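You operate a simulated robot arm through the tools that you are given. There is no shell and no other tool. Be economical: measure what you need, move in short steps, check, and stop when the job is done.

You are at the controls of a simulated robot arm. One attempt, no reset.

TASK
Cap the core by the winder and give it two turns of tape.
Fine: use the cap that the chart gives for the card's end, stand the core in the winder jaws, swing the tape arm on, turn the dial and end with the arm away. Keep the core upright. Set down upright: stub core.

Only the result counts: the job must be done as asked and must still hold three seconds after the hand-in. Knocking over, shifting, dropping, spilling or breaking anything else fails it. A push-on lid holds only when it is set on centred and level and pressed home; a screw cap is set on level and turned clockwise until tight.

THE ROBOT
A 7-joint arm with a two-finger parallel gripper on a trunk, on a base that drives. Base frame: it is fixed to the floor where the robot stands at the start and does not move with it; the origin is under the middle of the robot, x ahead of it, y to its left, z up; the surface under the hand at the start is at about z = 0.86. Units: m, rad, N and s.
Its first joint turns from -2.897 to 2.897 rad. Places, roughly: tape arm [0.5, -0.3, 1]; winder dial [0.4, -0.3, 0.9]; winder jaws [0.5, -0.2, 0.9]. Payload 3.43 kg.
The TCP is the grasp point between the finger pads, 0.03 m short of the fingertips. In the tool frame z runs along the fingers and y along their closing line. The gripper opens to 0.094 m. The fingers are 0.028 m wide and 0.01 m thick; the gripper's body (0.05 by 0.096 m) begins 0.055 m behind the TCP.
Orientation is that of the tool frame in the base frame, as a unit quaternion [x, y, z, w]. With the fingers straight down and closing along the base's y, the tool's x points along the base's -x, its y along +y and its z along -z.

THE INTERFACE
- The arm moves only by the tool send_rows. Its argument "moves" is a list of rows, each a list of 3 entries, a list of its own where there are three numbers: the shift along the tool's x, y, z in m, then the turn, a rotation vector about the tool's x, y, z in rad, then the gripper command, from -1 (shut) to 1 (fully open), values between in proportion. In form: [[[x, y, z], [ax, ay, az], fingers], ...]. A call has 1 to 10 rows; each row shifts and turns the commanded pose from where the row before left it, along the tool's axes as they then stand. A row lasts 0.2 s, in which the tool goes at most 0.05 m and 0.15 rad; a call with a longer step from one row to the next is refused whole, and so is a gripper value outside its range. A pose out of reach is approached as far as the arm can. The call stops where the force on the tool passes 40 N (or 10 N more than at its start, if that is more) or the arm is blocked; 0.2 s more then pass. The fingers move at their own pace (about 0.045 m/s each) and stop on an object; they squeeze with about 34 N. The grip force told is the motor's: it shows also when the fingers shut on nothing. Time passes only in rows, and 0.2 s behind the last, so rows that do not move let the fingers close. The reply holds the time, the measured pose of the TCP, the force on the tool along the base axes, the opening and the grip force, in the units named above and with some noise, with the torque about the TCP (base axes, N m) and any sound that the robot's microphone picked up, and new pictures: "pictures" is both (left out), scene, wrist or none.
- Cameras (640 x 400 px; columns grow to the right, rows downward): "scene" is now at [0.5222, 0.2071, 1.3641]; the picture's right is [0.20, -0.98, 0.00], its down [0.02, 0.01, -1.00] and it looks along [0.98, 0.20, 0.03] (base axes); focal length 214 px, centre (320, 200). "wrist" rides on the gripper at [0.076, 0.014, -0.103] in the tool frame; the picture's right is [-0.18, 0.98, 0.00], its down [-0.75, -0.14, -0.64] and it looks along [-0.63, -0.12, 0.77] (tool axes); focal length 243 px, centre (320, 200). There is no depth. A picture from a camera that has moved, and an enlarged one, comes with that camera's place and axes in the base frame and with its lens. The place of the scene camera against the robot may be out by one fixed shift of up to 0.018 m in any direction.
- lift_body(by): slides the trunk up (or, below 0, down) by that many m; the arm and the scene camera ride with it, the base frame stays. It gives what a move gives, with no picture.
- drive_base(legs): drives the robot by 1 to 6 legs, each [ahead, left, turn to the left] in m, m and rad, along the robot's own axes; the way and the turn of a leg run together, so that a leg with both is an arc; at most 1.5 m and 3.142 rad a leg. The arm and the cameras ride along, it lands a little off, and it stops where it bumps. It gives what a move gives, and a new picture of the scene camera.
- head_to(pan, tilt): turns the head with the scene camera to pan (to the left, within 1.798 rad either way) and tilt (down, from -0.506 to 1.204), counted from straight ahead of the robot. It gives what a move gives, and a new picture of the scene camera.
- inspect(camera, box): a new picture of the part [left, top, right, bottom] of that camera's present view, enlarged. It takes no simulated time.
- close_job(): hands the job in; it is judged then, once.

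Go step by step. Nothing tells you exact positions but the pictures and the camera data: compare them with the known pose of the tool, close in by small moves and look again before you grip or let go. The budget is 120 turns and 260 pictures, counting those below and the enlarged ones. Unless the task says otherwise, let go and move clear before handing in.

The tools are called after "Call:" as name(argument=value, ...) on one line, values as JSON. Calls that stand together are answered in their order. send_rows: Moves the arm, as the interface text tells. Its arguments: {"type":"object","properties":{"moves":{"type":"array","items":{"type":"array"}},"pictures":{"type":"string","enum":["both","scene","wrist","none"]}},"required":["moves"]} The other tools are called the same way: lift_body (by) slides the trunk up or down; drive_base (legs) drives the base; head_to (pan, tilt) turns the head that bears the scene camera; inspect (camera, box) takes an enlarged picture of a part of a camera's view; close_job () hands the job in.

At the start:

```text
time_s: 0.0
eef_pos: [0.6397, -0.1459, 1.3481]
orientation: [0.008, 1.0, -0.002, -0.005]
ft_force: [0.0, 0.3, 0.0]
ft_torque: [0.02, 0.0, -0.01]
gripper_width: 0.0941
gripper_force: 0.1
trunk travel left (down, up): [-0.37, 0.24]
robot x, y, heading: [0.0002, -0.0004, -0.002]
head pan, tilt: [-1.799, 1.201]
```

scene: 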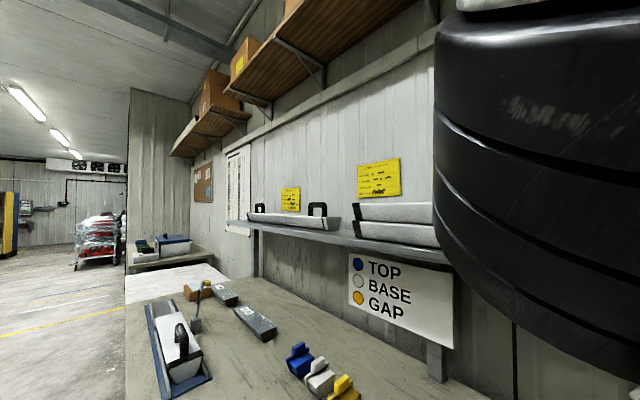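
wrist: 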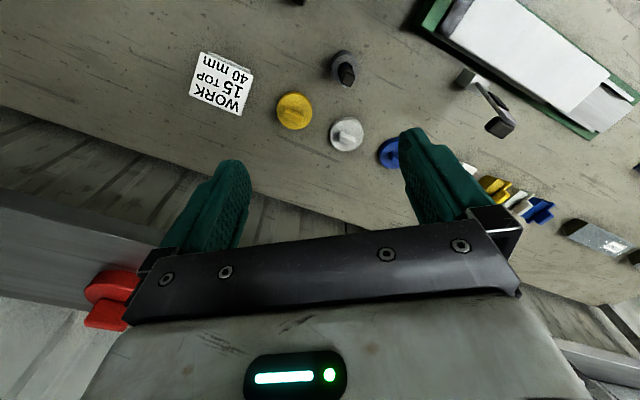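

I see the chart (TOP blue, BASE white, GAP yellow) and a card reading "WORK 15 TOP 40 mm", so the blue cap looks right. I'll turn the head to see the winder and take a closer look at the wrist view.

Call:
head_to(pan=-0.3, tilt=0.8)

Call:
inspect(camera="wrist", box=[160, 0, 640, 300])

```text
time_s: 1.6
eef_pos: [0.6357, -0.1504, 1.346]
orientation: [0.015, 1.0, -0.003, -0.005]
ft_force: [-0.2, 0.9, 0.5]
ft_torque: [0.03, 0.0, 0.02]
gripper_width: 0.0938
gripper_force: 0.0
trunk travel left (down, up): [-0.37, 0.24]
robot x, y, heading: [-0.0011, 0.0006, -0.003]
head pan, tilt: [-0.3, 0.799]
camera scene: at [0.5254, 0.2024, 1.3548], right [0.15, -0.99, 0.0], down [-0.08, -0.01, -1.0], along [0.99, 0.15, -0.08], focal length 214 px, centre (320, 200)
```

scene: 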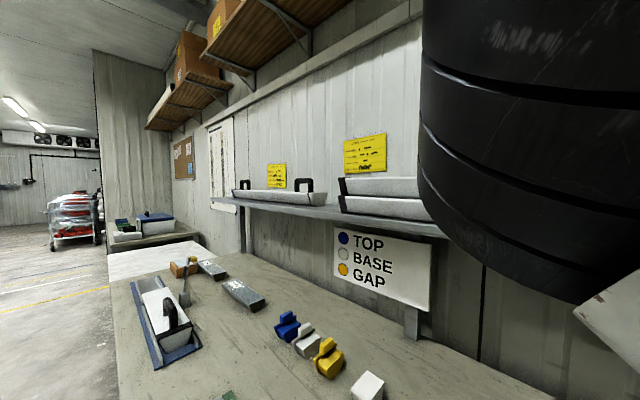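

```text
1.33 times, centred on (400, 150) of wrist
camera zoom: at [0.5612, -0.134, 1.4498], right [0.22, 0.98, -0.01], down [0.76, -0.16, 0.63], along [0.62, -0.14, -0.77], focal length 324 px, centre (213, 267)
```

zoom: 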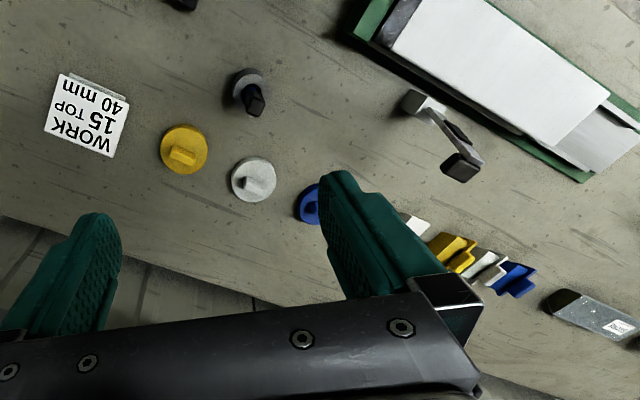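

The scene view barely changed, perhaps the head lags or is reading oddly. I'll try another angle toward the winder at about [0.5, -0.25].

Call:
head_to(pan=-1.2, tilt=1.2)

Call:
send_rows(moves=[[[0.05, 0, 0], [0, 0, 0], 1], [[0.05, 0, 0], [0, 0, 0], 1], [[0.05, 0, 0], [0, 0, 0], 1], [[0.05, 0, 0], [0, 0, 0], 1], [[0.05, 0, 0], [0, 0, 0], 1], [[0.0, 0, 0], [0, 0, 0], 1]])

```text
time_s: 2.8
eef_pos: [0.6375, -0.1514, 1.347]
orientation: [0.016, 1.0, -0.003, -0.005]
ft_force: [0.7, 0.1, -0.3]
ft_torque: [-0.02, 0.0, 0.01]
gripper_width: 0.094
gripper_force: 0.1
trunk travel left (down, up): [-0.37, 0.24]
robot x, y, heading: [-0.0007, 0.0011, -0.001]
head pan, tilt: [-1.201, 1.201]
camera scene: at [0.5255, 0.2023, 1.3546], right [0.15, -0.99, 0.0], down [-0.08, -0.01, -1.0], along [0.99, 0.15, -0.08], focal length 214 px, centre (320, 200)
```

scene: 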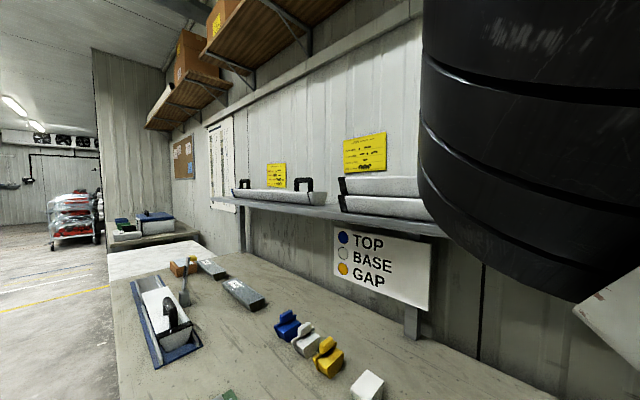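

```text
time_s: 4.2
eef_pos: [0.3908, -0.1375, 1.348]
orientation: [0.006, 1.0, -0.006, -0.014]
ft_force: [0.0, 0.2, -0.4]
ft_torque: [-0.02, 0.02, 0.01]
gripper_width: 0.0941
gripper_force: 0.0
trunk travel left (down, up): [-0.37, 0.24]
robot x, y, heading: [0.0001, 0.0031, -0.002]
head pan, tilt: [-1.201, 1.201]
camera scene: at [0.455, 0.1367, 1.2621], right [-0.93, -0.36, 0.0], down [-0.34, 0.87, -0.36], along [0.13, -0.34, -0.93], focal length 214 px, centre (320, 200)
camera wrist: at [0.3154, -0.122, 1.4535], right [0.2, 0.98, -0.02], down [0.77, -0.14, 0.62], along [0.61, -0.14, -0.78], focal length 243 px, centre (320, 200)
```

scene: 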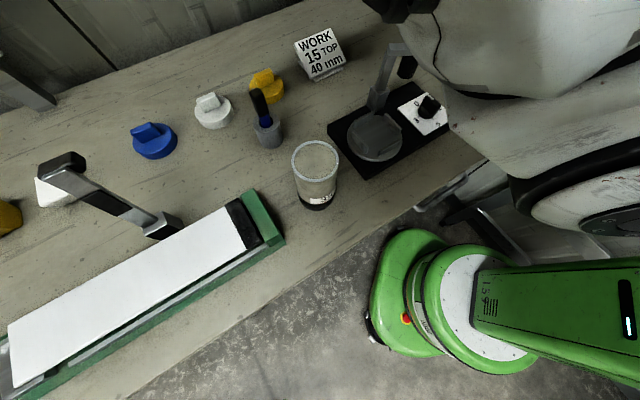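
wrist: 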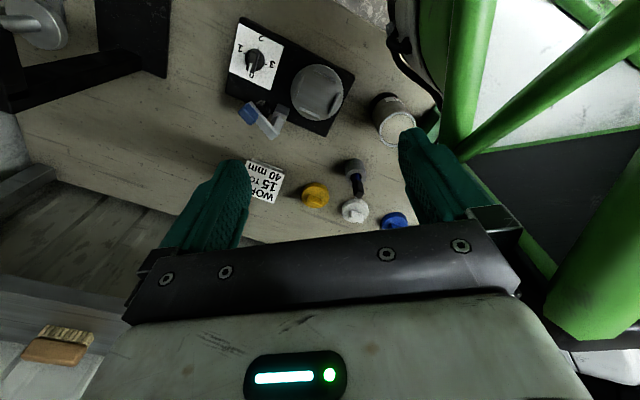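

The winder is at about (0.45, -0.16), its dial at about (0.36, -0.29), the blue cap at about (0.89, 0.0), and a tube stands near (0.5, -0.05). I'll enlarge the details.

Call:
inspect(camera="scene", box=[320, 30, 480, 130])

Call:
inspect(camera="scene", box=[200, 70, 440, 220])

Call:
inspect(camera="wrist", box=[200, 0, 440, 150])

```text
4.00 times, centred on (400, 80) of scene
camera zoom: at [0.455, 0.1367, 1.2621], right [-0.93, -0.36, 0.0], down [-0.34, 0.87, -0.36], along [0.13, -0.34, -0.93], focal length 858 px, centre (0, 680)
```

zoom: 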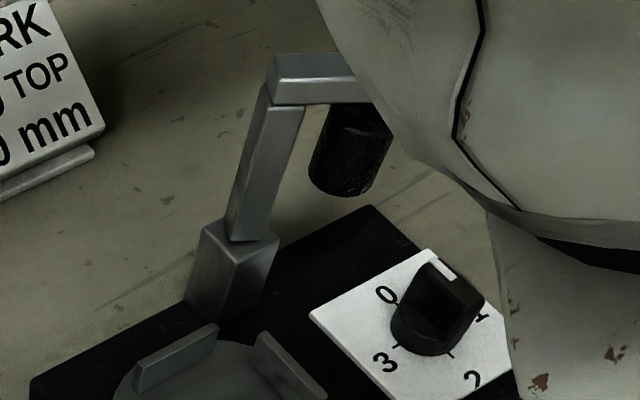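

```text
2.67 times, centred on (320, 145) of scene
camera zoom: at [0.455, 0.1367, 1.2621], right [-0.93, -0.36, 0.0], down [-0.34, 0.87, -0.36], along [0.13, -0.34, -0.93], focal length 572 px, centre (320, 347)
```

zoom: 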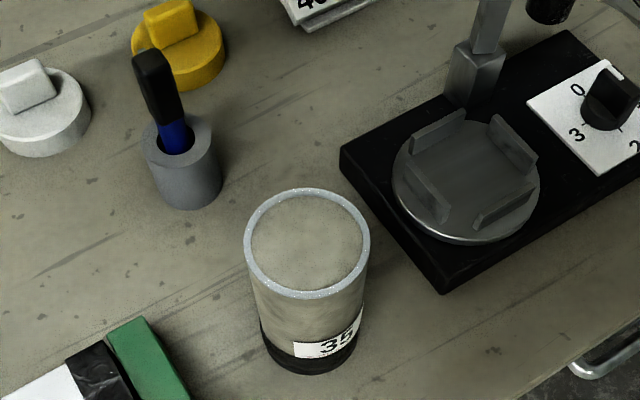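

```text
2.67 times, centred on (320, 75) of wrist
camera zoom: at [0.3154, -0.122, 1.4535], right [0.2, 0.98, -0.02], down [0.77, -0.14, 0.62], along [0.61, -0.14, -0.78], focal length 647 px, centre (320, 533)
```

zoom: 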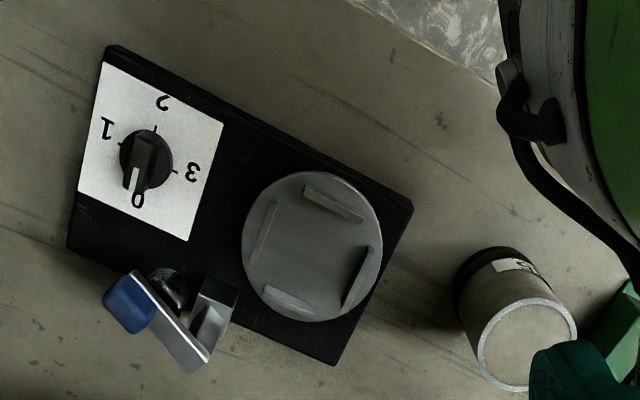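

The core (tube with the 35 label) is at about (0.528, -0.02) with its top at z≈0.98. The jaws are at about (0.457, -0.172), and the tape arm post near (0.49, -0.26) points away from them. The dial is at 0 and runs clockwise 0-1-2-3, so I'll move above the core to see more.

Call:
send_rows(moves=[[[-0.0191, 0.0168, 0.0326], [0, 0, 0], 1], [[-0.0191, 0.0168, 0.0326], [0, 0, 0], 1], [[-0.0191, 0.0168, 0.0326], [0, 0, 0], 1], [[-0.0191, 0.0168, 0.0326], [0, 0, 0], 1], [[-0.0191, 0.0168, 0.0326], [0, 0, 0], 1], [[-0.0191, 0.0168, 0.0326], [0, 0, 0], 1], [[-0.0191, 0.0168, 0.0326], [0, 0, 0], 1], [[0, 0, 0], [0, 0, 0.0], 1]], pictures="none")

Call:
send_rows(moves=[[[0, 0, 0], [0, 0, 0.15], 1], [[0, 0, 0], [0, 0, 0.15], 1], [[0, 0, 0], [0, 0, 0.15], 1], [[0, 0, 0], [0, 0, 0.15], 1], [[0, 0, 0], [0, 0, 0.15], 1], [[0, 0, 0], [0, 0, 0.15], 1], [[0, 0, 0], [0, 0, 0.15], 1], [[0, 0, 0], [0, 0, 0.15], 1], [[0, 0, 0], [0, 0, 0], 1]])

```text
time_s: 4.7
eef_pos: [0.4112, -0.1233, 1.3082]
orientation: [0.005, 1.0, -0.007, -0.003]
ft_force: [10.6, -34.4, -17.0]
ft_torque: [1.33, 0.52, -0.27]
gripper_width: 0.0745
gripper_force: 0.0
trunk travel left (down, up): [-0.37, 0.24]
robot x, y, heading: [-0.0013, 0.0006, 0.004]
head pan, tilt: [-1.201, 1.201]
stopped in row 2: the force on the tool passed its limit at 54 N (the readings are from after the stop); the commanded pose is now the measured one
```

```text
time_s: 5.1
eef_pos: [0.4098, -0.124, 1.3098]
orientation: [0.07, 0.997, -0.01, -0.006]
ft_force: [2.8, -35.4, 4.4]
ft_torque: [2.56, 0.19, 0.05]
gripper_width: 0.0743
gripper_force: 0.1
trunk travel left (down, up): [-0.37, 0.24]
robot x, y, heading: [0.0009, 0.0004, -0.002]
head pan, tilt: [-1.201, 1.201]
stopped in row 2: the force on the tool passed its limit at 65 N (the readings are from after the stop); the commanded pose is now the measured one
camera scene: at [0.4548, 0.1367, 1.262], right [-0.93, -0.36, 0.0], down [-0.34, 0.87, -0.36], along [0.13, -0.34, -0.93], focal length 214 px, centre (320, 200)
camera wrist: at [0.3357, -0.0985, 1.413], right [0.32, 0.95, -0.02], down [0.74, -0.23, 0.64], along [0.6, -0.22, -0.77], focal length 243 px, centre (320, 200)
```

scene: 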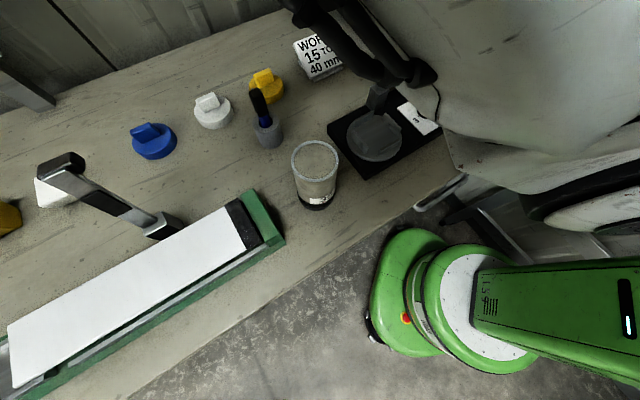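
wrist: 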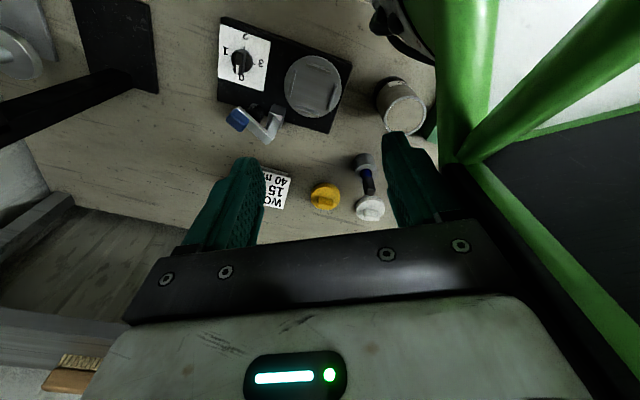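

One finger is pressing on a green part to the hand's left, which seems to be the head boom. I'll back the hand off to the right and then turn the base left so the work lies clear of the head.

Call:
send_rows(moves=[[[0, -0.03, 0], [0, 0, 0], 1], [[0, -0.04, 0], [0, 0, 0], 1], [[0, -0.04, 0], [0, 0, 0], 1], [[0, 0, 0], [0, 0, 0], 1]])

```text
time_s: 6.1
eef_pos: [0.3986, -0.2287, 1.3109]
orientation: [0.069, 0.997, -0.01, -0.015]
ft_force: [-0.3, -0.2, -0.1]
ft_torque: [0.03, 0.0, -0.01]
gripper_width: 0.0938
gripper_force: 0.0
trunk travel left (down, up): [-0.37, 0.24]
robot x, y, heading: [-0.0003, 0.0002, 0.0]
head pan, tilt: [-1.201, 1.201]
camera scene: at [0.4548, 0.1365, 1.262], right [-0.93, -0.36, 0.0], down [-0.34, 0.87, -0.36], along [0.13, -0.34, -0.93], focal length 214 px, centre (320, 200)
camera wrist: at [0.3275, -0.2035, 1.4171], right [0.32, 0.95, -0.03], down [0.75, -0.23, 0.62], along [0.58, -0.22, -0.78], focal length 243 px, centre (320, 200)
```

scene: 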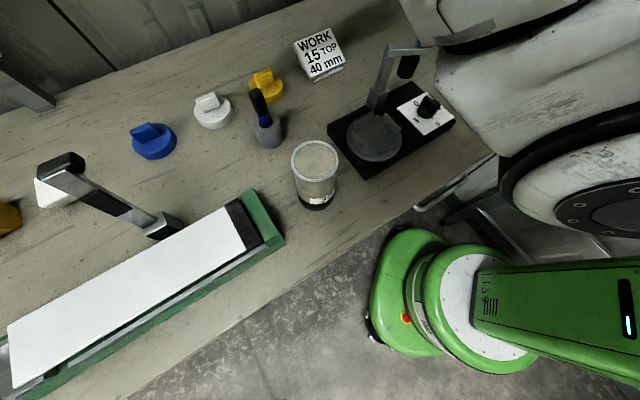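
wrist: 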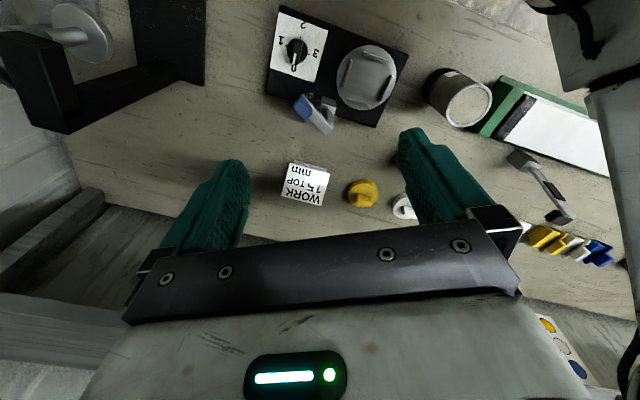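

The hand is free now. I'll turn the base left by about 0.6 rad so the head boom swings away from the work.

Call:
drive_base(legs=[[0, 0, 0.6]])

```text
time_s: 7.3
eef_pos: [0.4361, -0.1545, 1.3108]
orientation: [-0.012, 1.0, -0.011, -0.018]
ft_force: [-0.8, -0.6, -0.4]
ft_torque: [-0.02, 0.02, 0.01]
gripper_width: 0.0941
gripper_force: 0.1
trunk travel left (down, up): [-0.37, 0.24]
robot x, y, heading: [0.0016, 0.0027, 0.165]
head pan, tilt: [-1.201, 1.201]
stopped in leg 1: the robot was blocked; the commanded pose is now the measured one
camera scene: at [0.4287, 0.2166, 1.2609], right [-0.86, -0.51, 0.0], down [-0.48, 0.8, -0.36], along [0.18, -0.31, -0.93], focal length 214 px, centre (320, 200)
```

scene: 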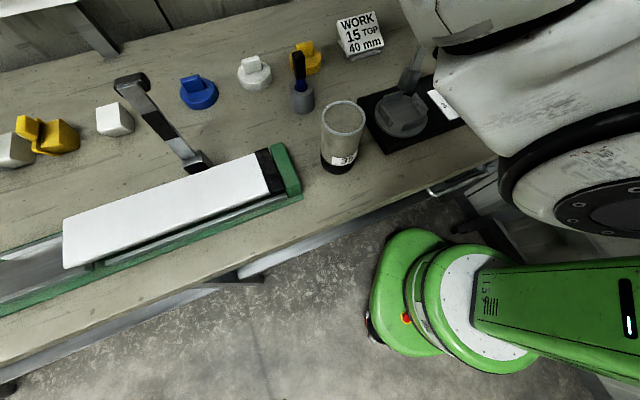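

The base bumped while turning. I'll turn back and slide left instead, which puts the work to the robot's right and clear of the head.

Call:
drive_base(legs=[[-0.03, 0, -0.1], [0, 0.22, 0]])

```text
time_s: 9.5
eef_pos: [0.369, 0.0165, 1.3126]
orientation: [0.036, 0.999, -0.009, -0.017]
ft_force: [-0.1, 0.3, 0.3]
ft_torque: [0.02, -0.01, 0.03]
gripper_width: 0.0939
gripper_force: 0.0
trunk travel left (down, up): [-0.37, 0.24]
robot x, y, heading: [-0.0433, 0.2183, 0.074]
head pan, tilt: [-1.201, 1.201]
camera scene: at [0.3988, 0.3862, 1.262], right [-0.9, -0.43, 0.0], down [-0.4, 0.84, -0.36], along [0.15, -0.33, -0.93], focal length 214 px, centre (320, 200)
```

scene: 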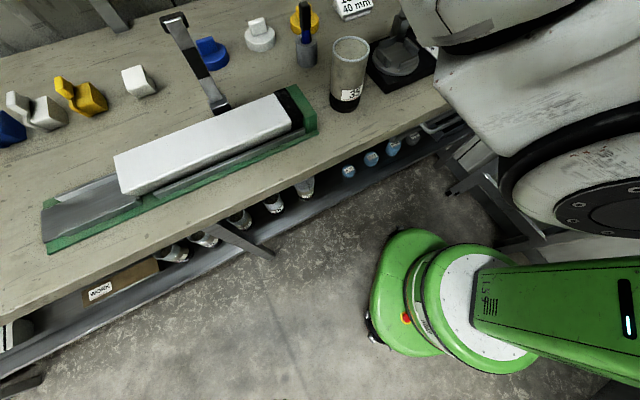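

Now the base stands clear at y=0.22. I'll move the hand above the core at z≈1.12 and rotate it by 1.13 rad.

Call:
send_rows(moves=[[[-0.0268, -0.0042, 0.032], [0, 0, 0], 1], [[-0.0268, -0.0042, 0.032], [0, 0, 0], 1], [[-0.0268, -0.0042, 0.032], [0, 0, 0], 1], [[-0.0268, -0.0042, 0.032], [0, 0, 0], 1], [[-0.0268, -0.0042, 0.032], [0, 0, 0], 1], [[-0.0268, -0.0042, 0.032], [0, 0, 0], 1], [[0, 0, 0], [0, 0, 0.0], 1]], pictures="wrist")

Call:
send_rows(moves=[[[0, 0, 0], [0, 0, 0.141], 1], [[0, 0, 0], [0, 0, 0.141], 1], [[0, 0, 0], [0, 0, 0.141], 1], [[0, 0, 0], [0, 0, 0.141], 1], [[0, 0, 0], [0, 0, 0.141], 1], [[0, 0, 0], [0, 0, 0.141], 1], [[0, 0, 0], [0, 0, 0.141], 1], [[0, 0, 0], [0, 0, 0.141], 1], [[0, 0, 0], [0, 0, 0], 1]])

```text
time_s: 11.1
eef_pos: [0.5187, -0.0216, 1.1138]
orientation: [0.036, 0.999, -0.009, -0.016]
ft_force: [0.5, 0.8, 0.0]
ft_torque: [-0.01, 0.0, -0.02]
gripper_width: 0.0938
gripper_force: 0.0
trunk travel left (down, up): [-0.37, 0.24]
robot x, y, heading: [-0.043, 0.2184, 0.072]
head pan, tilt: [-1.201, 1.201]
camera wrist: at [0.4467, -0.001, 1.2188], right [0.25, 0.97, -0.03], down [0.76, -0.18, 0.62], along [0.59, -0.18, -0.79], focal length 243 px, centre (320, 200)
```

wrist: 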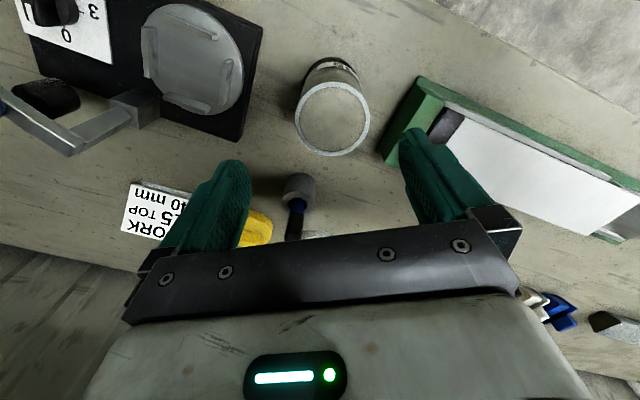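

```text
time_s: 13.1
eef_pos: [0.5197, -0.0229, 1.1161]
orientation: [0.565, 0.825, -0.017, -0.01]
ft_force: [-0.4, 0.2, 0.5]
ft_torque: [0.01, 0.01, 0.0]
gripper_width: 0.094
gripper_force: 0.1
trunk travel left (down, up): [-0.37, 0.24]
robot x, y, heading: [-0.0464, 0.217, 0.074]
head pan, tilt: [-1.201, 1.201]
camera scene: at [0.3989, 0.3863, 1.262], right [-0.9, -0.43, 0.0], down [-0.4, 0.84, -0.36], along [0.15, -0.33, -0.93], focal length 214 px, centre (320, 200)
camera wrist: at [0.5089, 0.054, 1.2169], right [0.98, 0.18, -0.04], down [0.16, -0.74, 0.65], along [0.09, -0.64, -0.76], focal length 243 px, centre (320, 200)
```

scene: 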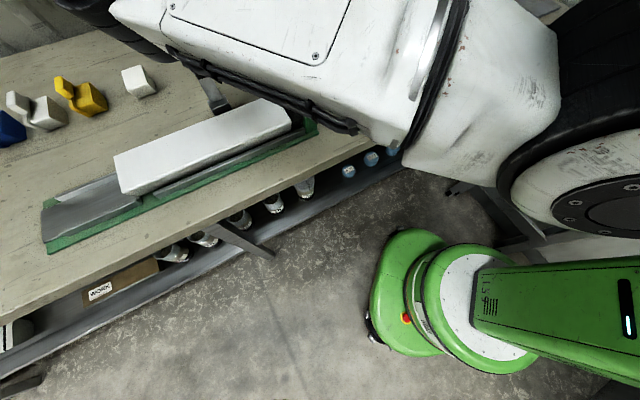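
wrist: 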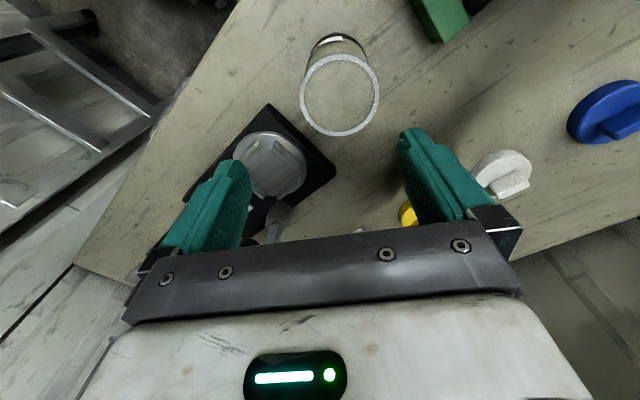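

The core centre works out consistently at (0.531, -0.016) with a diameter of about 0.073. I'll correct a small tool tilt, centre over it and come down to just above the rim, then look.

Call:
send_rows(moves=[[[0, 0, 0], [-0.04, 0.003, 0], 1], [[0.0023, 0.013, 0.02], [0, 0, 0], 1], [[0, 0, 0.035], [0, 0, 0], 1], [[0, 0, 0.035], [0, 0, 0], 1], [[0, 0, 0], [0, 0, 0], 1]], pictures="wrist")

```text
time_s: 14.3
eef_pos: [0.5303, -0.0161, 1.0225]
orientation: [0.565, 0.825, 0.0, 0.0]
ft_force: [-0.1, 0.1, -0.7]
ft_torque: [-0.01, 0.0, 0.01]
gripper_width: 0.0939
gripper_force: 0.0
trunk travel left (down, up): [-0.37, 0.24]
robot x, y, heading: [-0.0451, 0.2193, 0.074]
head pan, tilt: [-1.201, 1.201]
camera wrist: at [0.515, 0.0597, 1.125], right [0.98, 0.18, 0.0], down [0.14, -0.75, 0.64], along [0.12, -0.63, -0.77], focal length 243 px, centre (320, 200)
```

wrist: 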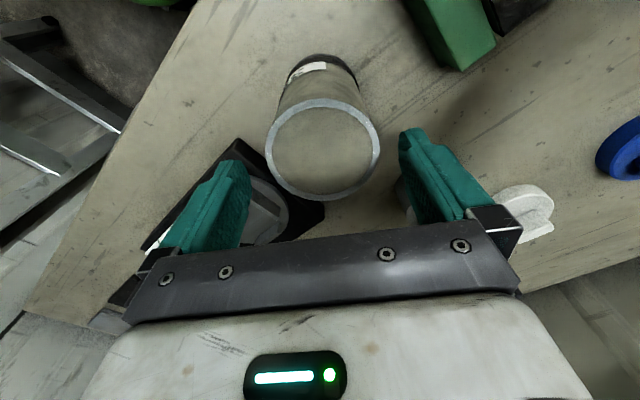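

The core is centred under the hand. I'll go down and grip it.

Call:
send_rows(moves=[[[0, 0, 0.026], [0, 0, 0], 1], [[0, 0, 0.026], [0, 0, 0], 1], [[0, 0, 0.025], [0, 0, 0], 1], [[0, 0, 0], [0, 0, 0], 1], [[0, 0, 0], [0, 0, 0], -1], [[0, 0, 0], [0, 0, 0], -1], [[0, 0, 0], [0, 0, 0], -1], [[0, 0, 0], [0, 0, 0], -1]], pictures="both")

```text
time_s: 16.1
eef_pos: [0.5333, -0.0158, 0.9469]
orientation: [0.564, 0.826, 0.0, 0.0]
ft_force: [-0.9, -0.8, -0.4]
ft_torque: [-0.13, 0.2, -0.02]
gripper_width: 0.0717
gripper_force: 34.4
trunk travel left (down, up): [-0.37, 0.24]
robot x, y, heading: [-0.0461, 0.2164, 0.071]
head pan, tilt: [-1.201, 1.201]
camera scene: at [0.3989, 0.3863, 1.262], right [-0.9, -0.43, 0.0], down [-0.4, 0.84, -0.36], along [0.15, -0.33, -0.93], focal length 214 px, centre (320, 200)
camera wrist: at [0.5176, 0.0591, 1.0503], right [0.98, 0.18, 0.0], down [0.14, -0.75, 0.64], along [0.12, -0.63, -0.77], focal length 243 px, centre (320, 200)
```

scene: 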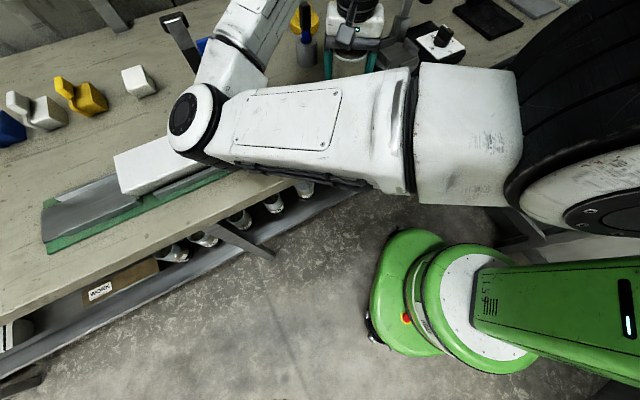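
wrist: 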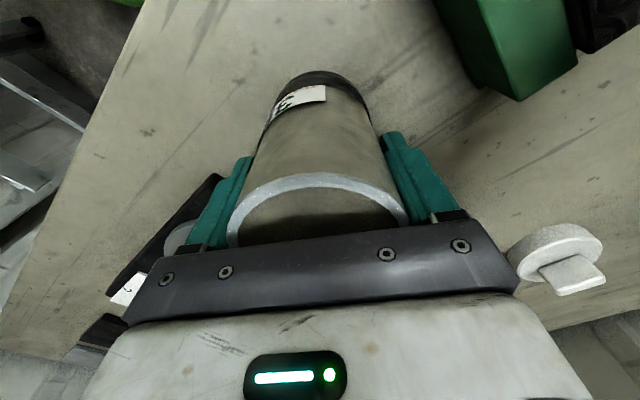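

The core is held (opening 0.072). I'll lift it and move about halfway toward the jaws, then look again to fix their centre.

Call:
send_rows(moves=[[[0, 0, -0.03], [0, 0, 0], -1], [[0, 0, -0.04], [0, 0, 0], -1], [[-0.02, -0.02, -0.01], [0, 0, 0], -1], [[-0.02, -0.022, 0], [0, 0, 0], -1], [[-0.018, -0.022, 0], [0, 0, 0], -1], [[0, 0, 0], [0, 0, 0], -1]], pictures="both")

Call:
inspect(camera="scene", box=[280, 0, 480, 125])

```text
time_s: 17.4
eef_pos: [0.4974, -0.0906, 1.0375]
orientation: [0.564, 0.826, -0.004, 0.002]
ft_force: [1.5, -0.8, 44.8]
ft_torque: [0.26, 0.09, 0.0]
gripper_width: 0.0034
gripper_force: 33.4
trunk travel left (down, up): [-0.37, 0.24]
robot x, y, heading: [-0.0424, 0.2202, 0.071]
head pan, tilt: [-1.201, 1.201]
stopped in row 6: the force on the tool passed its limit at 42 N (the readings are from after the stop); the commanded pose is now the measured one
camera scene: at [0.3983, 0.3872, 1.2633], right [-0.9, -0.43, 0.0], down [-0.4, 0.84, -0.36], along [0.16, -0.33, -0.93], focal length 214 px, centre (320, 200)
camera wrist: at [0.481, -0.0152, 1.1386], right [0.98, 0.18, 0.0], down [0.14, -0.75, 0.65], along [0.12, -0.64, -0.76], focal length 243 px, centre (320, 200)
```

scene: 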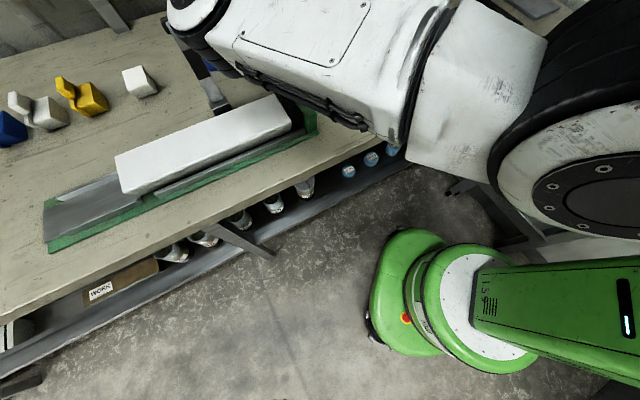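
wrist: 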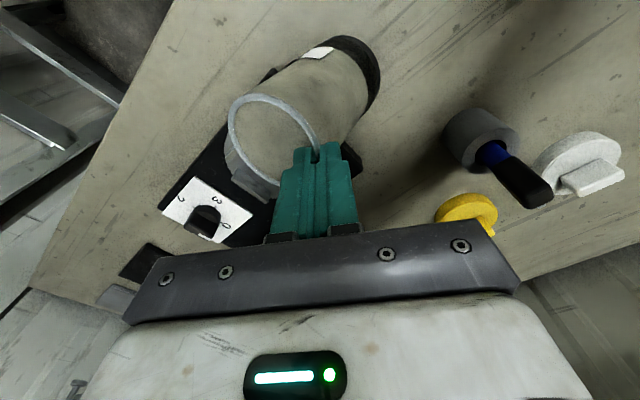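

```text
3.20 times, centred on (380, 62) of scene
camera zoom: at [0.3983, 0.3872, 1.2633], right [-0.9, -0.43, 0.0], down [-0.4, 0.84, -0.36], along [0.16, -0.33, -0.93], focal length 686 px, centre (128, 640)
```

zoom: 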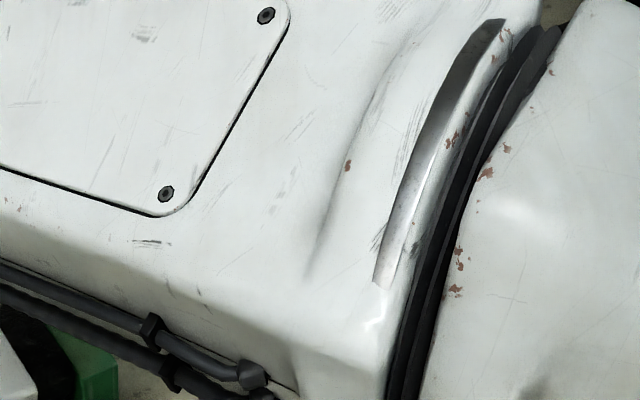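

The core slipped out of the grip and the fingers are shut beside it, with a force on the tool. I'll look closely before moving anything.

Call:
inspect(camera="wrist", box=[140, 20, 460, 220])

```text
2.00 times, centred on (300, 120) of wrist
camera zoom: at [0.481, -0.0152, 1.1386], right [0.98, 0.18, 0.0], down [0.14, -0.75, 0.65], along [0.12, -0.64, -0.76], focal length 485 px, centre (360, 360)
```

zoom: 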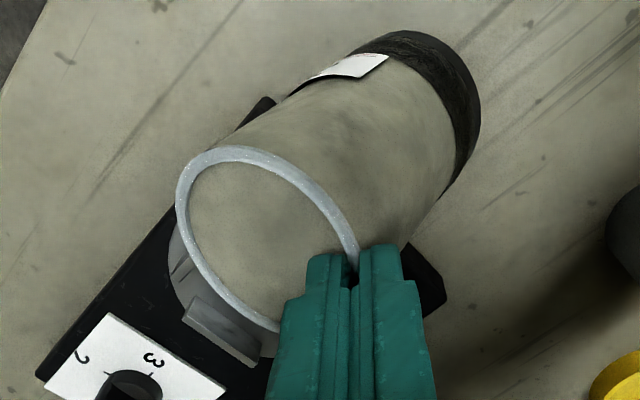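

The core is leaning at about 45° by the winder, and the closed fingers (0.0034 open) may actually be pinching its rim wall. I'll make a tiny slow lift with the fingers kept shut to see whether it comes along.

Call:
send_rows(moves=[[[0, 0, -0.004], [0, 0, 0], -1], [[0, 0, -0.004], [0, 0, 0], -1], [[0, 0, 0], [0, 0, 0], -1]], pictures="wrist")

Call:
inspect(camera="wrist", box=[140, 20, 460, 220])

```text
time_s: 18.2
eef_pos: [0.4969, -0.0929, 1.0387]
orientation: [0.565, 0.825, -0.002, 0.001]
ft_force: [-0.7, -0.3, 0.5]
ft_torque: [0.01, 0.01, -0.03]
gripper_width: 0.0
gripper_force: 32.8
trunk travel left (down, up): [-0.37, 0.24]
robot x, y, heading: [-0.0435, 0.2188, 0.073]
head pan, tilt: [-1.201, 1.201]
camera wrist: at [0.4811, -0.0172, 1.1414], right [0.98, 0.18, 0.0], down [0.14, -0.75, 0.64], along [0.12, -0.63, -0.77], focal length 243 px, centre (320, 200)
```

wrist: 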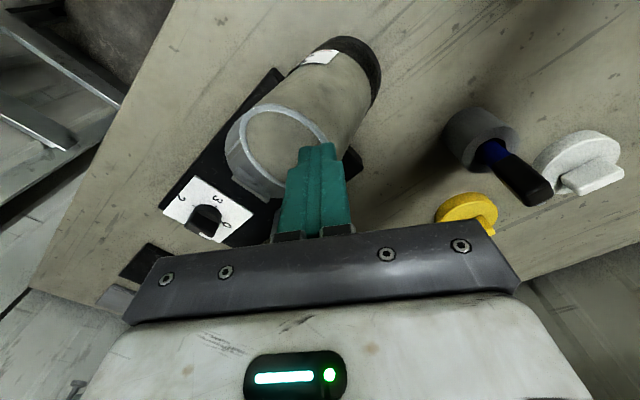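

```text
2.00 times, centred on (300, 120) of wrist
camera zoom: at [0.4811, -0.0172, 1.1414], right [0.98, 0.18, 0.0], down [0.14, -0.75, 0.64], along [0.12, -0.63, -0.77], focal length 485 px, centre (360, 360)
```

zoom: 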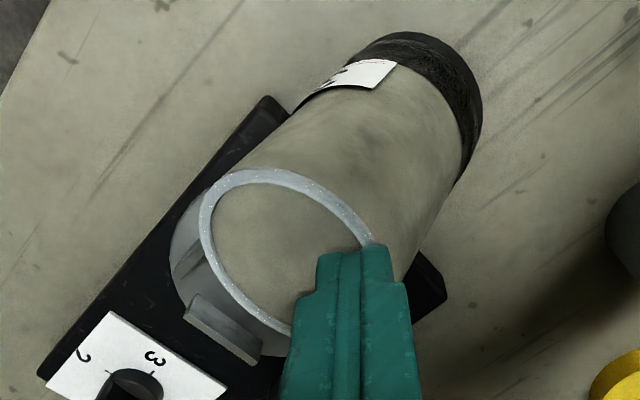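

The core has come free and leans on the winder, toward the jaws. I'll raise the hand clear and look at exactly how it lies.

Call:
send_rows(moves=[[[0, 0, -0.03], [0, 0, 0], -1], [[0.02, 0, -0.04], [0, 0, 0], -1], [[0.03, 0, -0.04], [0, 0, 0], 0], [[0.04, 0, -0.02], [0, 0, 0], 1], [[0, 0, 0], [0, 0, 0], 1], [[0, 0, 0], [0, 0, 0], 1]], pictures="both")

Call:
inspect(camera="wrist", box=[200, 0, 440, 150])

```text
time_s: 19.6
eef_pos: [0.4648, -0.0061, 1.1724]
orientation: [0.565, 0.825, -0.002, 0.001]
ft_force: [-0.3, -0.7, 0.0]
ft_torque: [-0.01, 0.0, 0.01]
gripper_width: 0.085
gripper_force: 0.0
trunk travel left (down, up): [-0.37, 0.24]
robot x, y, heading: [-0.0401, 0.2189, 0.073]
head pan, tilt: [-1.201, 1.201]
camera scene: at [0.3989, 0.3866, 1.262], right [-0.9, -0.43, 0.0], down [-0.4, 0.84, -0.36], along [0.15, -0.33, -0.93], focal length 214 px, centre (320, 200)
camera wrist: at [0.4504, 0.0689, 1.2743], right [0.98, 0.18, 0.0], down [0.14, -0.75, 0.64], along [0.12, -0.63, -0.76], focal length 243 px, centre (320, 200)
```

scene: 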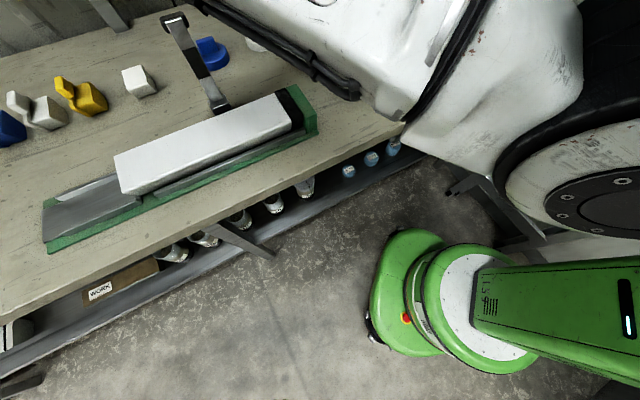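
wrist: 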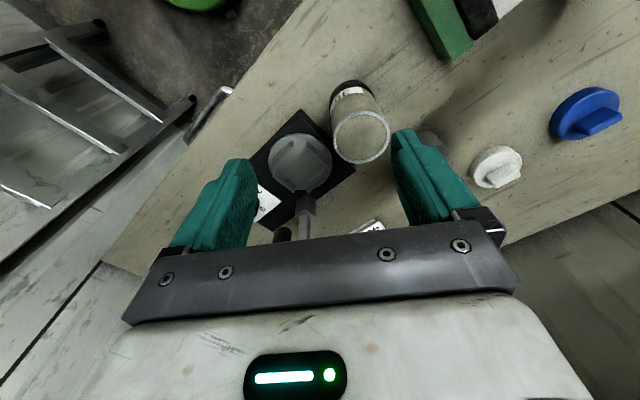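

```text
2.67 times, centred on (320, 75) of wrist
camera zoom: at [0.4504, 0.0689, 1.2743], right [0.98, 0.18, 0.0], down [0.14, -0.75, 0.64], along [0.12, -0.63, -0.76], focal length 647 px, centre (320, 533)
```

zoom: 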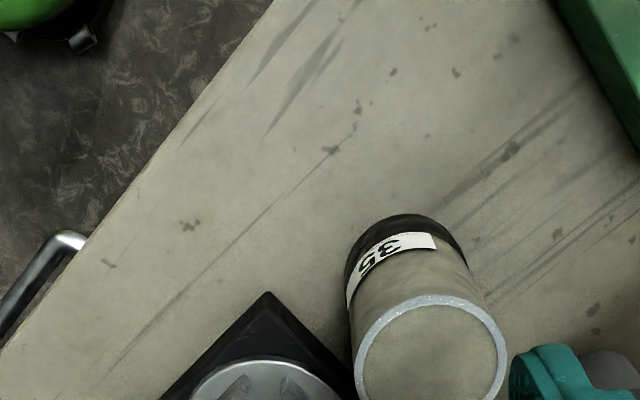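

The core is standing upright again, now at about (0.528, -0.051). I'll go back over it, check centring, and regrasp lower and move slower.

Call:
send_rows(moves=[[[-0.022, 0.0142, 0], [0, 0, 0], 1], [[-0.022, 0.0142, 0.0], [0, 0, 0], 1], [[-0.021, 0.014, 0.02], [0, 0, 0], 1], [[0, 0, 0.04], [0, 0, 0], 1], [[0, 0, 0.04], [0, 0, 0], 1], [[0, 0, 0.04], [0, 0, 0], 1], [[0, 0, 0], [0, 0, 0], 1]], pictures="wrist")

Call:
inspect(camera="wrist", box=[200, 50, 440, 200])

```text
time_s: 21.2
eef_pos: [0.5293, -0.0525, 1.0326]
orientation: [0.564, 0.825, -0.001, 0.001]
ft_force: [0.1, 0.0, 0.2]
ft_torque: [0.01, -0.02, 0.01]
gripper_width: 0.0939
gripper_force: 0.0
trunk travel left (down, up): [-0.37, 0.24]
robot x, y, heading: [-0.0455, 0.2163, 0.071]
head pan, tilt: [-1.201, 1.201]
camera wrist: at [0.513, 0.0228, 1.1337], right [0.98, 0.18, 0.0], down [0.14, -0.75, 0.64], along [0.12, -0.63, -0.76], focal length 243 px, centre (320, 200)
```

wrist: 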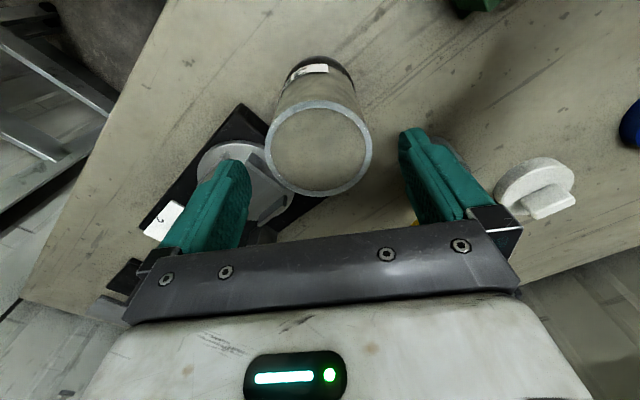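

```text
2.67 times, centred on (320, 125) of wrist
camera zoom: at [0.513, 0.0228, 1.1337], right [0.98, 0.18, 0.0], down [0.14, -0.75, 0.64], along [0.12, -0.63, -0.76], focal length 647 px, centre (320, 400)
```

zoom: 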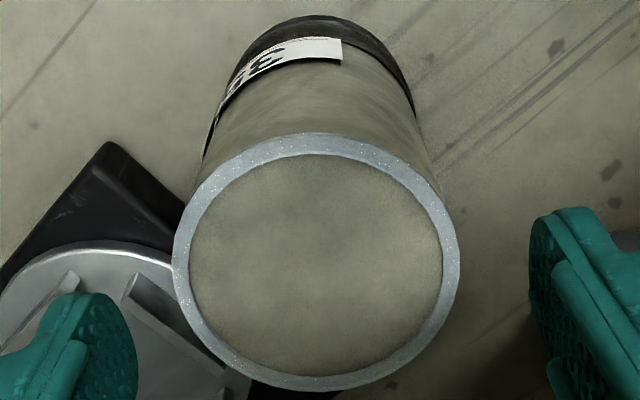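

The core is upright and well centred. I'll go down a bit lower than before, grip, and lift slowly just 2 cm to read the load.

Call:
send_rows(moves=[[[0, -0.002, 0.033], [0, 0, 0], 1], [[0, 0, 0.033], [0, 0, 0], 1], [[0, 0, 0.027], [0, 0, 0], 1], [[0, 0, 0], [0, 0, 0], 1], [[0, 0, 0], [0, 0, 0], -1], [[0, 0, 0], [0, 0, 0], -1], [[0, 0, 0], [0, 0, 0], -1], [[0, 0, 0], [0, 0, 0], -1], [[0, 0, 0], [0, 0, 0], -1]], pictures="wrist")

Call:
send_rows(moves=[[[0, 0, -0.004], [0, 0, 0], -1], [[0, 0, -0.004], [0, 0, 0], -1], [[0, 0, -0.006], [0, 0, 0], -1], [[0, 0, -0.006], [0, 0, 0], -1], [[0, 0, 0], [0, 0, 0], -1]], pictures="wrist")

```text
time_s: 23.2
eef_pos: [0.5285, -0.0537, 0.9371]
orientation: [0.565, 0.825, -0.001, 0.0]
ft_force: [-0.6, -0.3, -0.6]
ft_torque: [0.0, 0.01, -0.02]
gripper_width: 0.0718
gripper_force: 34.0
trunk travel left (down, up): [-0.37, 0.24]
robot x, y, heading: [-0.0502, 0.2158, 0.07]
head pan, tilt: [-1.201, 1.201]
camera wrist: at [0.5125, 0.0209, 1.0391], right [0.98, 0.18, 0.0], down [0.14, -0.75, 0.64], along [0.12, -0.63, -0.76], focal length 243 px, centre (320, 200)
```

wrist: 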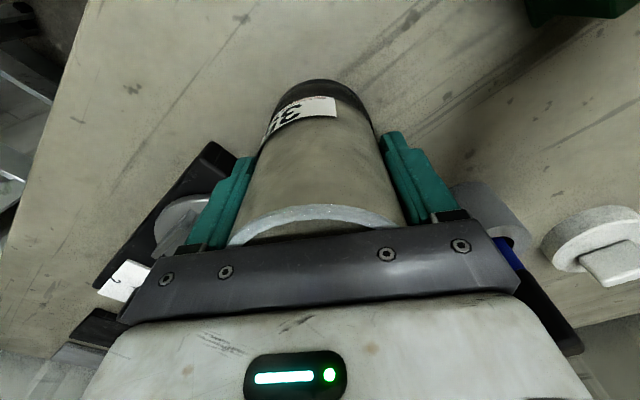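

```text
time_s: 24.4
eef_pos: [0.5271, -0.0532, 0.958]
orientation: [0.565, 0.825, -0.001, 0.001]
ft_force: [0.2, -0.2, -6.5]
ft_torque: [-0.03, 0.01, 0.0]
gripper_width: 0.0722
gripper_force: 34.3
trunk travel left (down, up): [-0.37, 0.24]
robot x, y, heading: [-0.0451, 0.2189, 0.067]
head pan, tilt: [-1.201, 1.201]
camera wrist: at [0.5117, 0.0218, 1.0597], right [0.98, 0.18, 0.0], down [0.14, -0.75, 0.64], along [0.12, -0.63, -0.76], focal length 243 px, centre (320, 200)
```

wrist: 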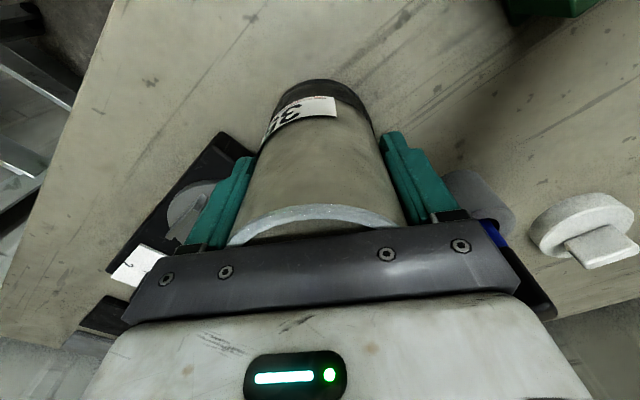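

The core is held with about 6.5 N of weight and no slip. I'll continue slowly.

Call:
send_rows(moves=[[[0, 0, -0.007], [0, 0, 0], -1], [[0, 0, -0.008], [0, 0, 0], -1], [[0, 0, -0.008], [0, 0, 0], -1], [[0, 0, -0.008], [0, 0, 0], -1], [[0, 0, -0.008], [0, 0, 0], -1], [[0, 0, -0.006], [0, 0, 0], -1], [[0, 0, 0], [0, 0, 0], -1]], pictures="both")

```text
time_s: 26.0
eef_pos: [0.526, -0.0542, 1.0018]
orientation: [0.565, 0.825, -0.002, 0.001]
ft_force: [0.4, -0.4, -6.5]
ft_torque: [0.01, -0.01, -0.05]
gripper_width: 0.0718
gripper_force: 34.0
trunk travel left (down, up): [-0.37, 0.24]
robot x, y, heading: [-0.0473, 0.2198, 0.074]
head pan, tilt: [-1.201, 1.201]
camera scene: at [0.399, 0.3865, 1.2619], right [-0.9, -0.43, 0.0], down [-0.4, 0.84, -0.36], along [0.15, -0.33, -0.93], focal length 214 px, centre (320, 200)
camera wrist: at [0.5111, 0.0216, 1.1042], right [0.98, 0.18, 0.0], down [0.14, -0.75, 0.64], along [0.12, -0.63, -0.76], focal length 243 px, centre (320, 200)
```

scene: 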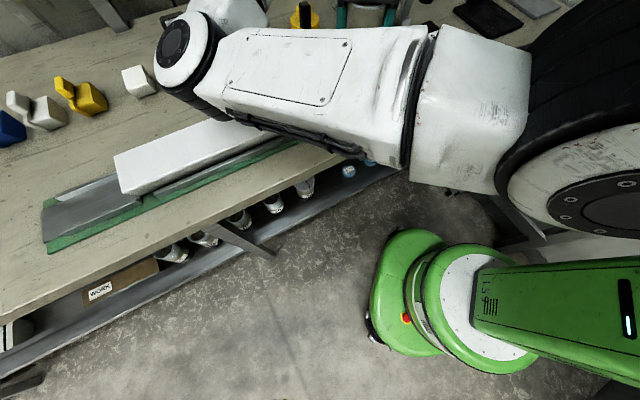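
wrist: 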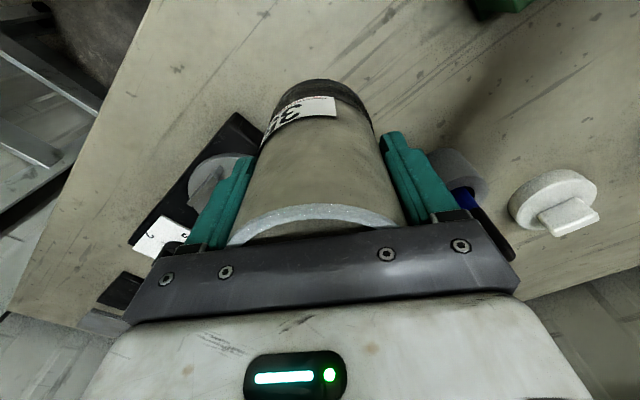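

Still firm. I'll carry it slowly across to above the jaws at about (0.457, -0.170).

Call:
send_rows(moves=[[[-0.004, -0.005, -0.006], [0, 0, 0], -1], [[-0.0085, -0.011, -0.006], [0, 0, 0], -1], [[-0.01, -0.013, 0], [0, 0, 0], -1], [[-0.01, -0.013, 0], [0, 0, 0], -1], [[-0.01, -0.013, 0], [0, 0, 0], -1], [[-0.01, -0.013, 0], [0, 0, 0], -1], [[-0.01, -0.013, 0], [0, 0, 0], -1], [[-0.0085, -0.011, 0], [0, 0, 0], -1], [[-0.007, -0.008, 0], [0, 0, 0], -1], [[-0.005, -0.006, 0], [0, 0, 0], -1]], pictures="both")

Call:
inspect(camera="scene", box=[320, 0, 480, 100])

Call:
inspect(camera="wrist", box=[160, 50, 480, 250])

```text
time_s: 28.2
eef_pos: [0.4552, -0.1695, 1.0141]
orientation: [0.565, 0.825, -0.002, 0.001]
ft_force: [-0.2, 0.8, -5.3]
ft_torque: [0.01, -0.01, 0.0]
gripper_width: 0.0718
gripper_force: 33.2
trunk travel left (down, up): [-0.37, 0.24]
robot x, y, heading: [-0.044, 0.2174, 0.07]
head pan, tilt: [-1.201, 1.201]
camera scene: at [0.399, 0.3865, 1.262], right [-0.9, -0.43, 0.0], down [-0.4, 0.84, -0.36], along [0.15, -0.33, -0.93], focal length 214 px, centre (320, 200)
camera wrist: at [0.4398, -0.0934, 1.1159], right [0.98, 0.18, 0.0], down [0.14, -0.75, 0.64], along [0.12, -0.63, -0.76], focal length 243 px, centre (320, 200)
```

scene: 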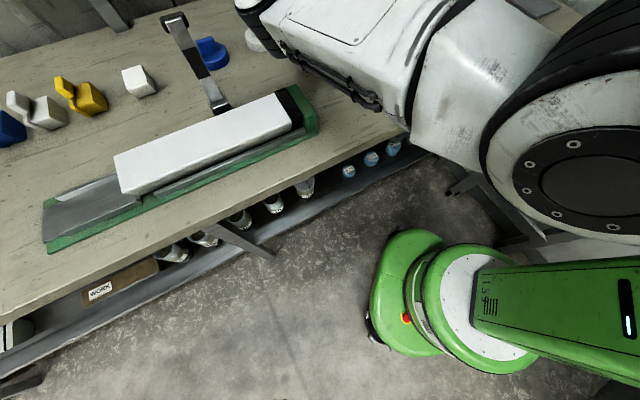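
wrist: 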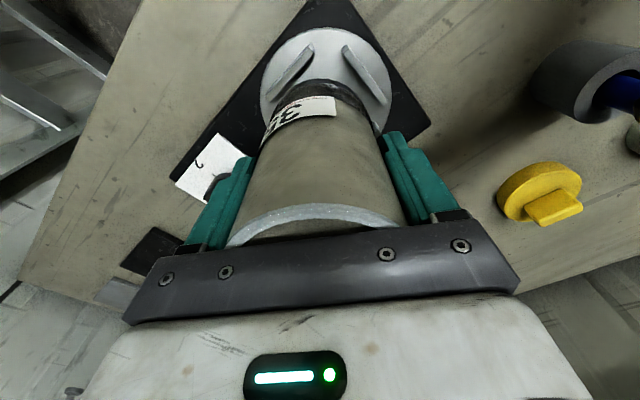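

```text
4.00 times, centred on (400, 50) of scene
camera zoom: at [0.399, 0.3865, 1.262], right [-0.9, -0.43, 0.0], down [-0.4, 0.84, -0.36], along [0.15, -0.33, -0.93], focal length 858 px, centre (0, 800)
```

zoom: 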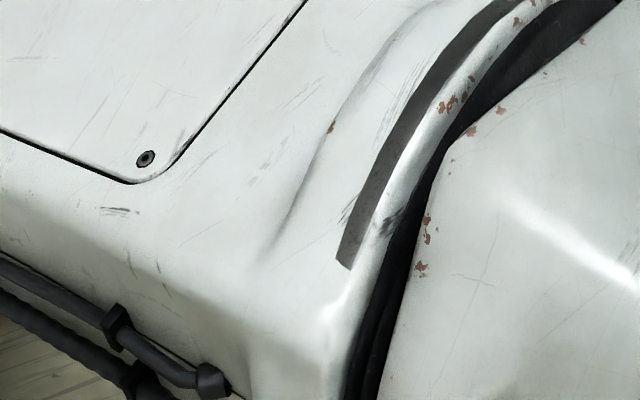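

```text
2.00 times, centred on (320, 150) of wrist
camera zoom: at [0.4398, -0.0934, 1.1159], right [0.98, 0.18, 0.0], down [0.14, -0.75, 0.64], along [0.12, -0.63, -0.76], focal length 485 px, centre (320, 300)
```

zoom: 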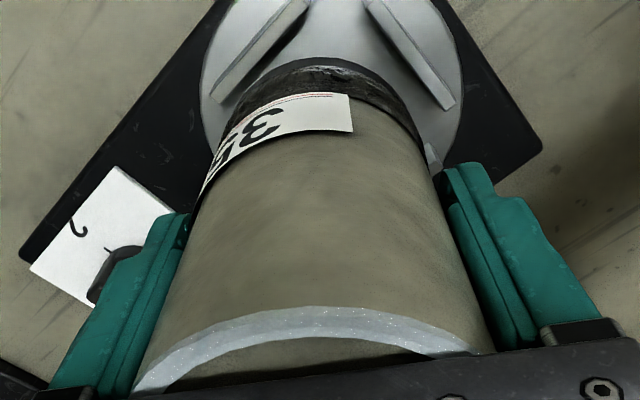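

The core hangs over the jaws; the disc centre looks a few mm toward +x. I'll correct and lower about 2 cm to compare the core's foot with the jaws.

Call:
send_rows(moves=[[[0, 0.0038, 0], [0, 0, 0], -1], [[0, 0, 0.006], [0, 0, 0], -1], [[0, 0, 0.006], [0, 0, 0], -1], [[0, 0, 0.006], [0, 0, 0], -1], [[0, 0, 0], [0, 0, 0], -1]], pictures="none")

Call:
inspect(camera="wrist", box=[200, 0, 440, 150])

```text
time_s: 29.4
eef_pos: [0.461, -0.1686, 0.9964]
orientation: [0.565, 0.825, -0.001, 0.002]
ft_force: [0.1, 0.0, -5.9]
ft_torque: [0.01, -0.01, -0.01]
gripper_width: 0.0717
gripper_force: 33.4
trunk travel left (down, up): [-0.37, 0.24]
robot x, y, heading: [-0.0429, 0.2165, 0.071]
head pan, tilt: [-1.201, 1.201]
```

```text
2.67 times, centred on (320, 75) of wrist
camera zoom: at [0.4444, -0.0922, 1.0988], right [0.98, 0.18, 0.0], down [0.14, -0.75, 0.64], along [0.12, -0.63, -0.76], focal length 647 px, centre (320, 533)
```

zoom: 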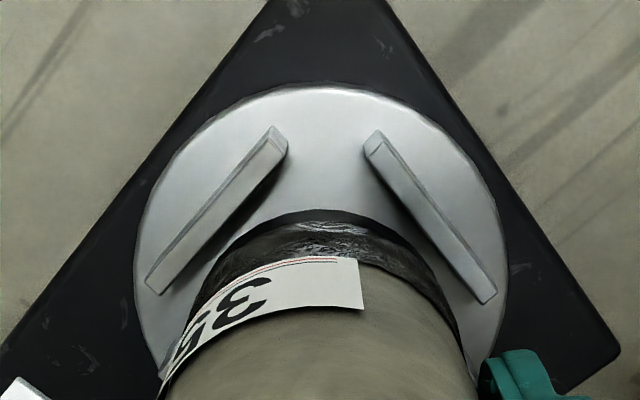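

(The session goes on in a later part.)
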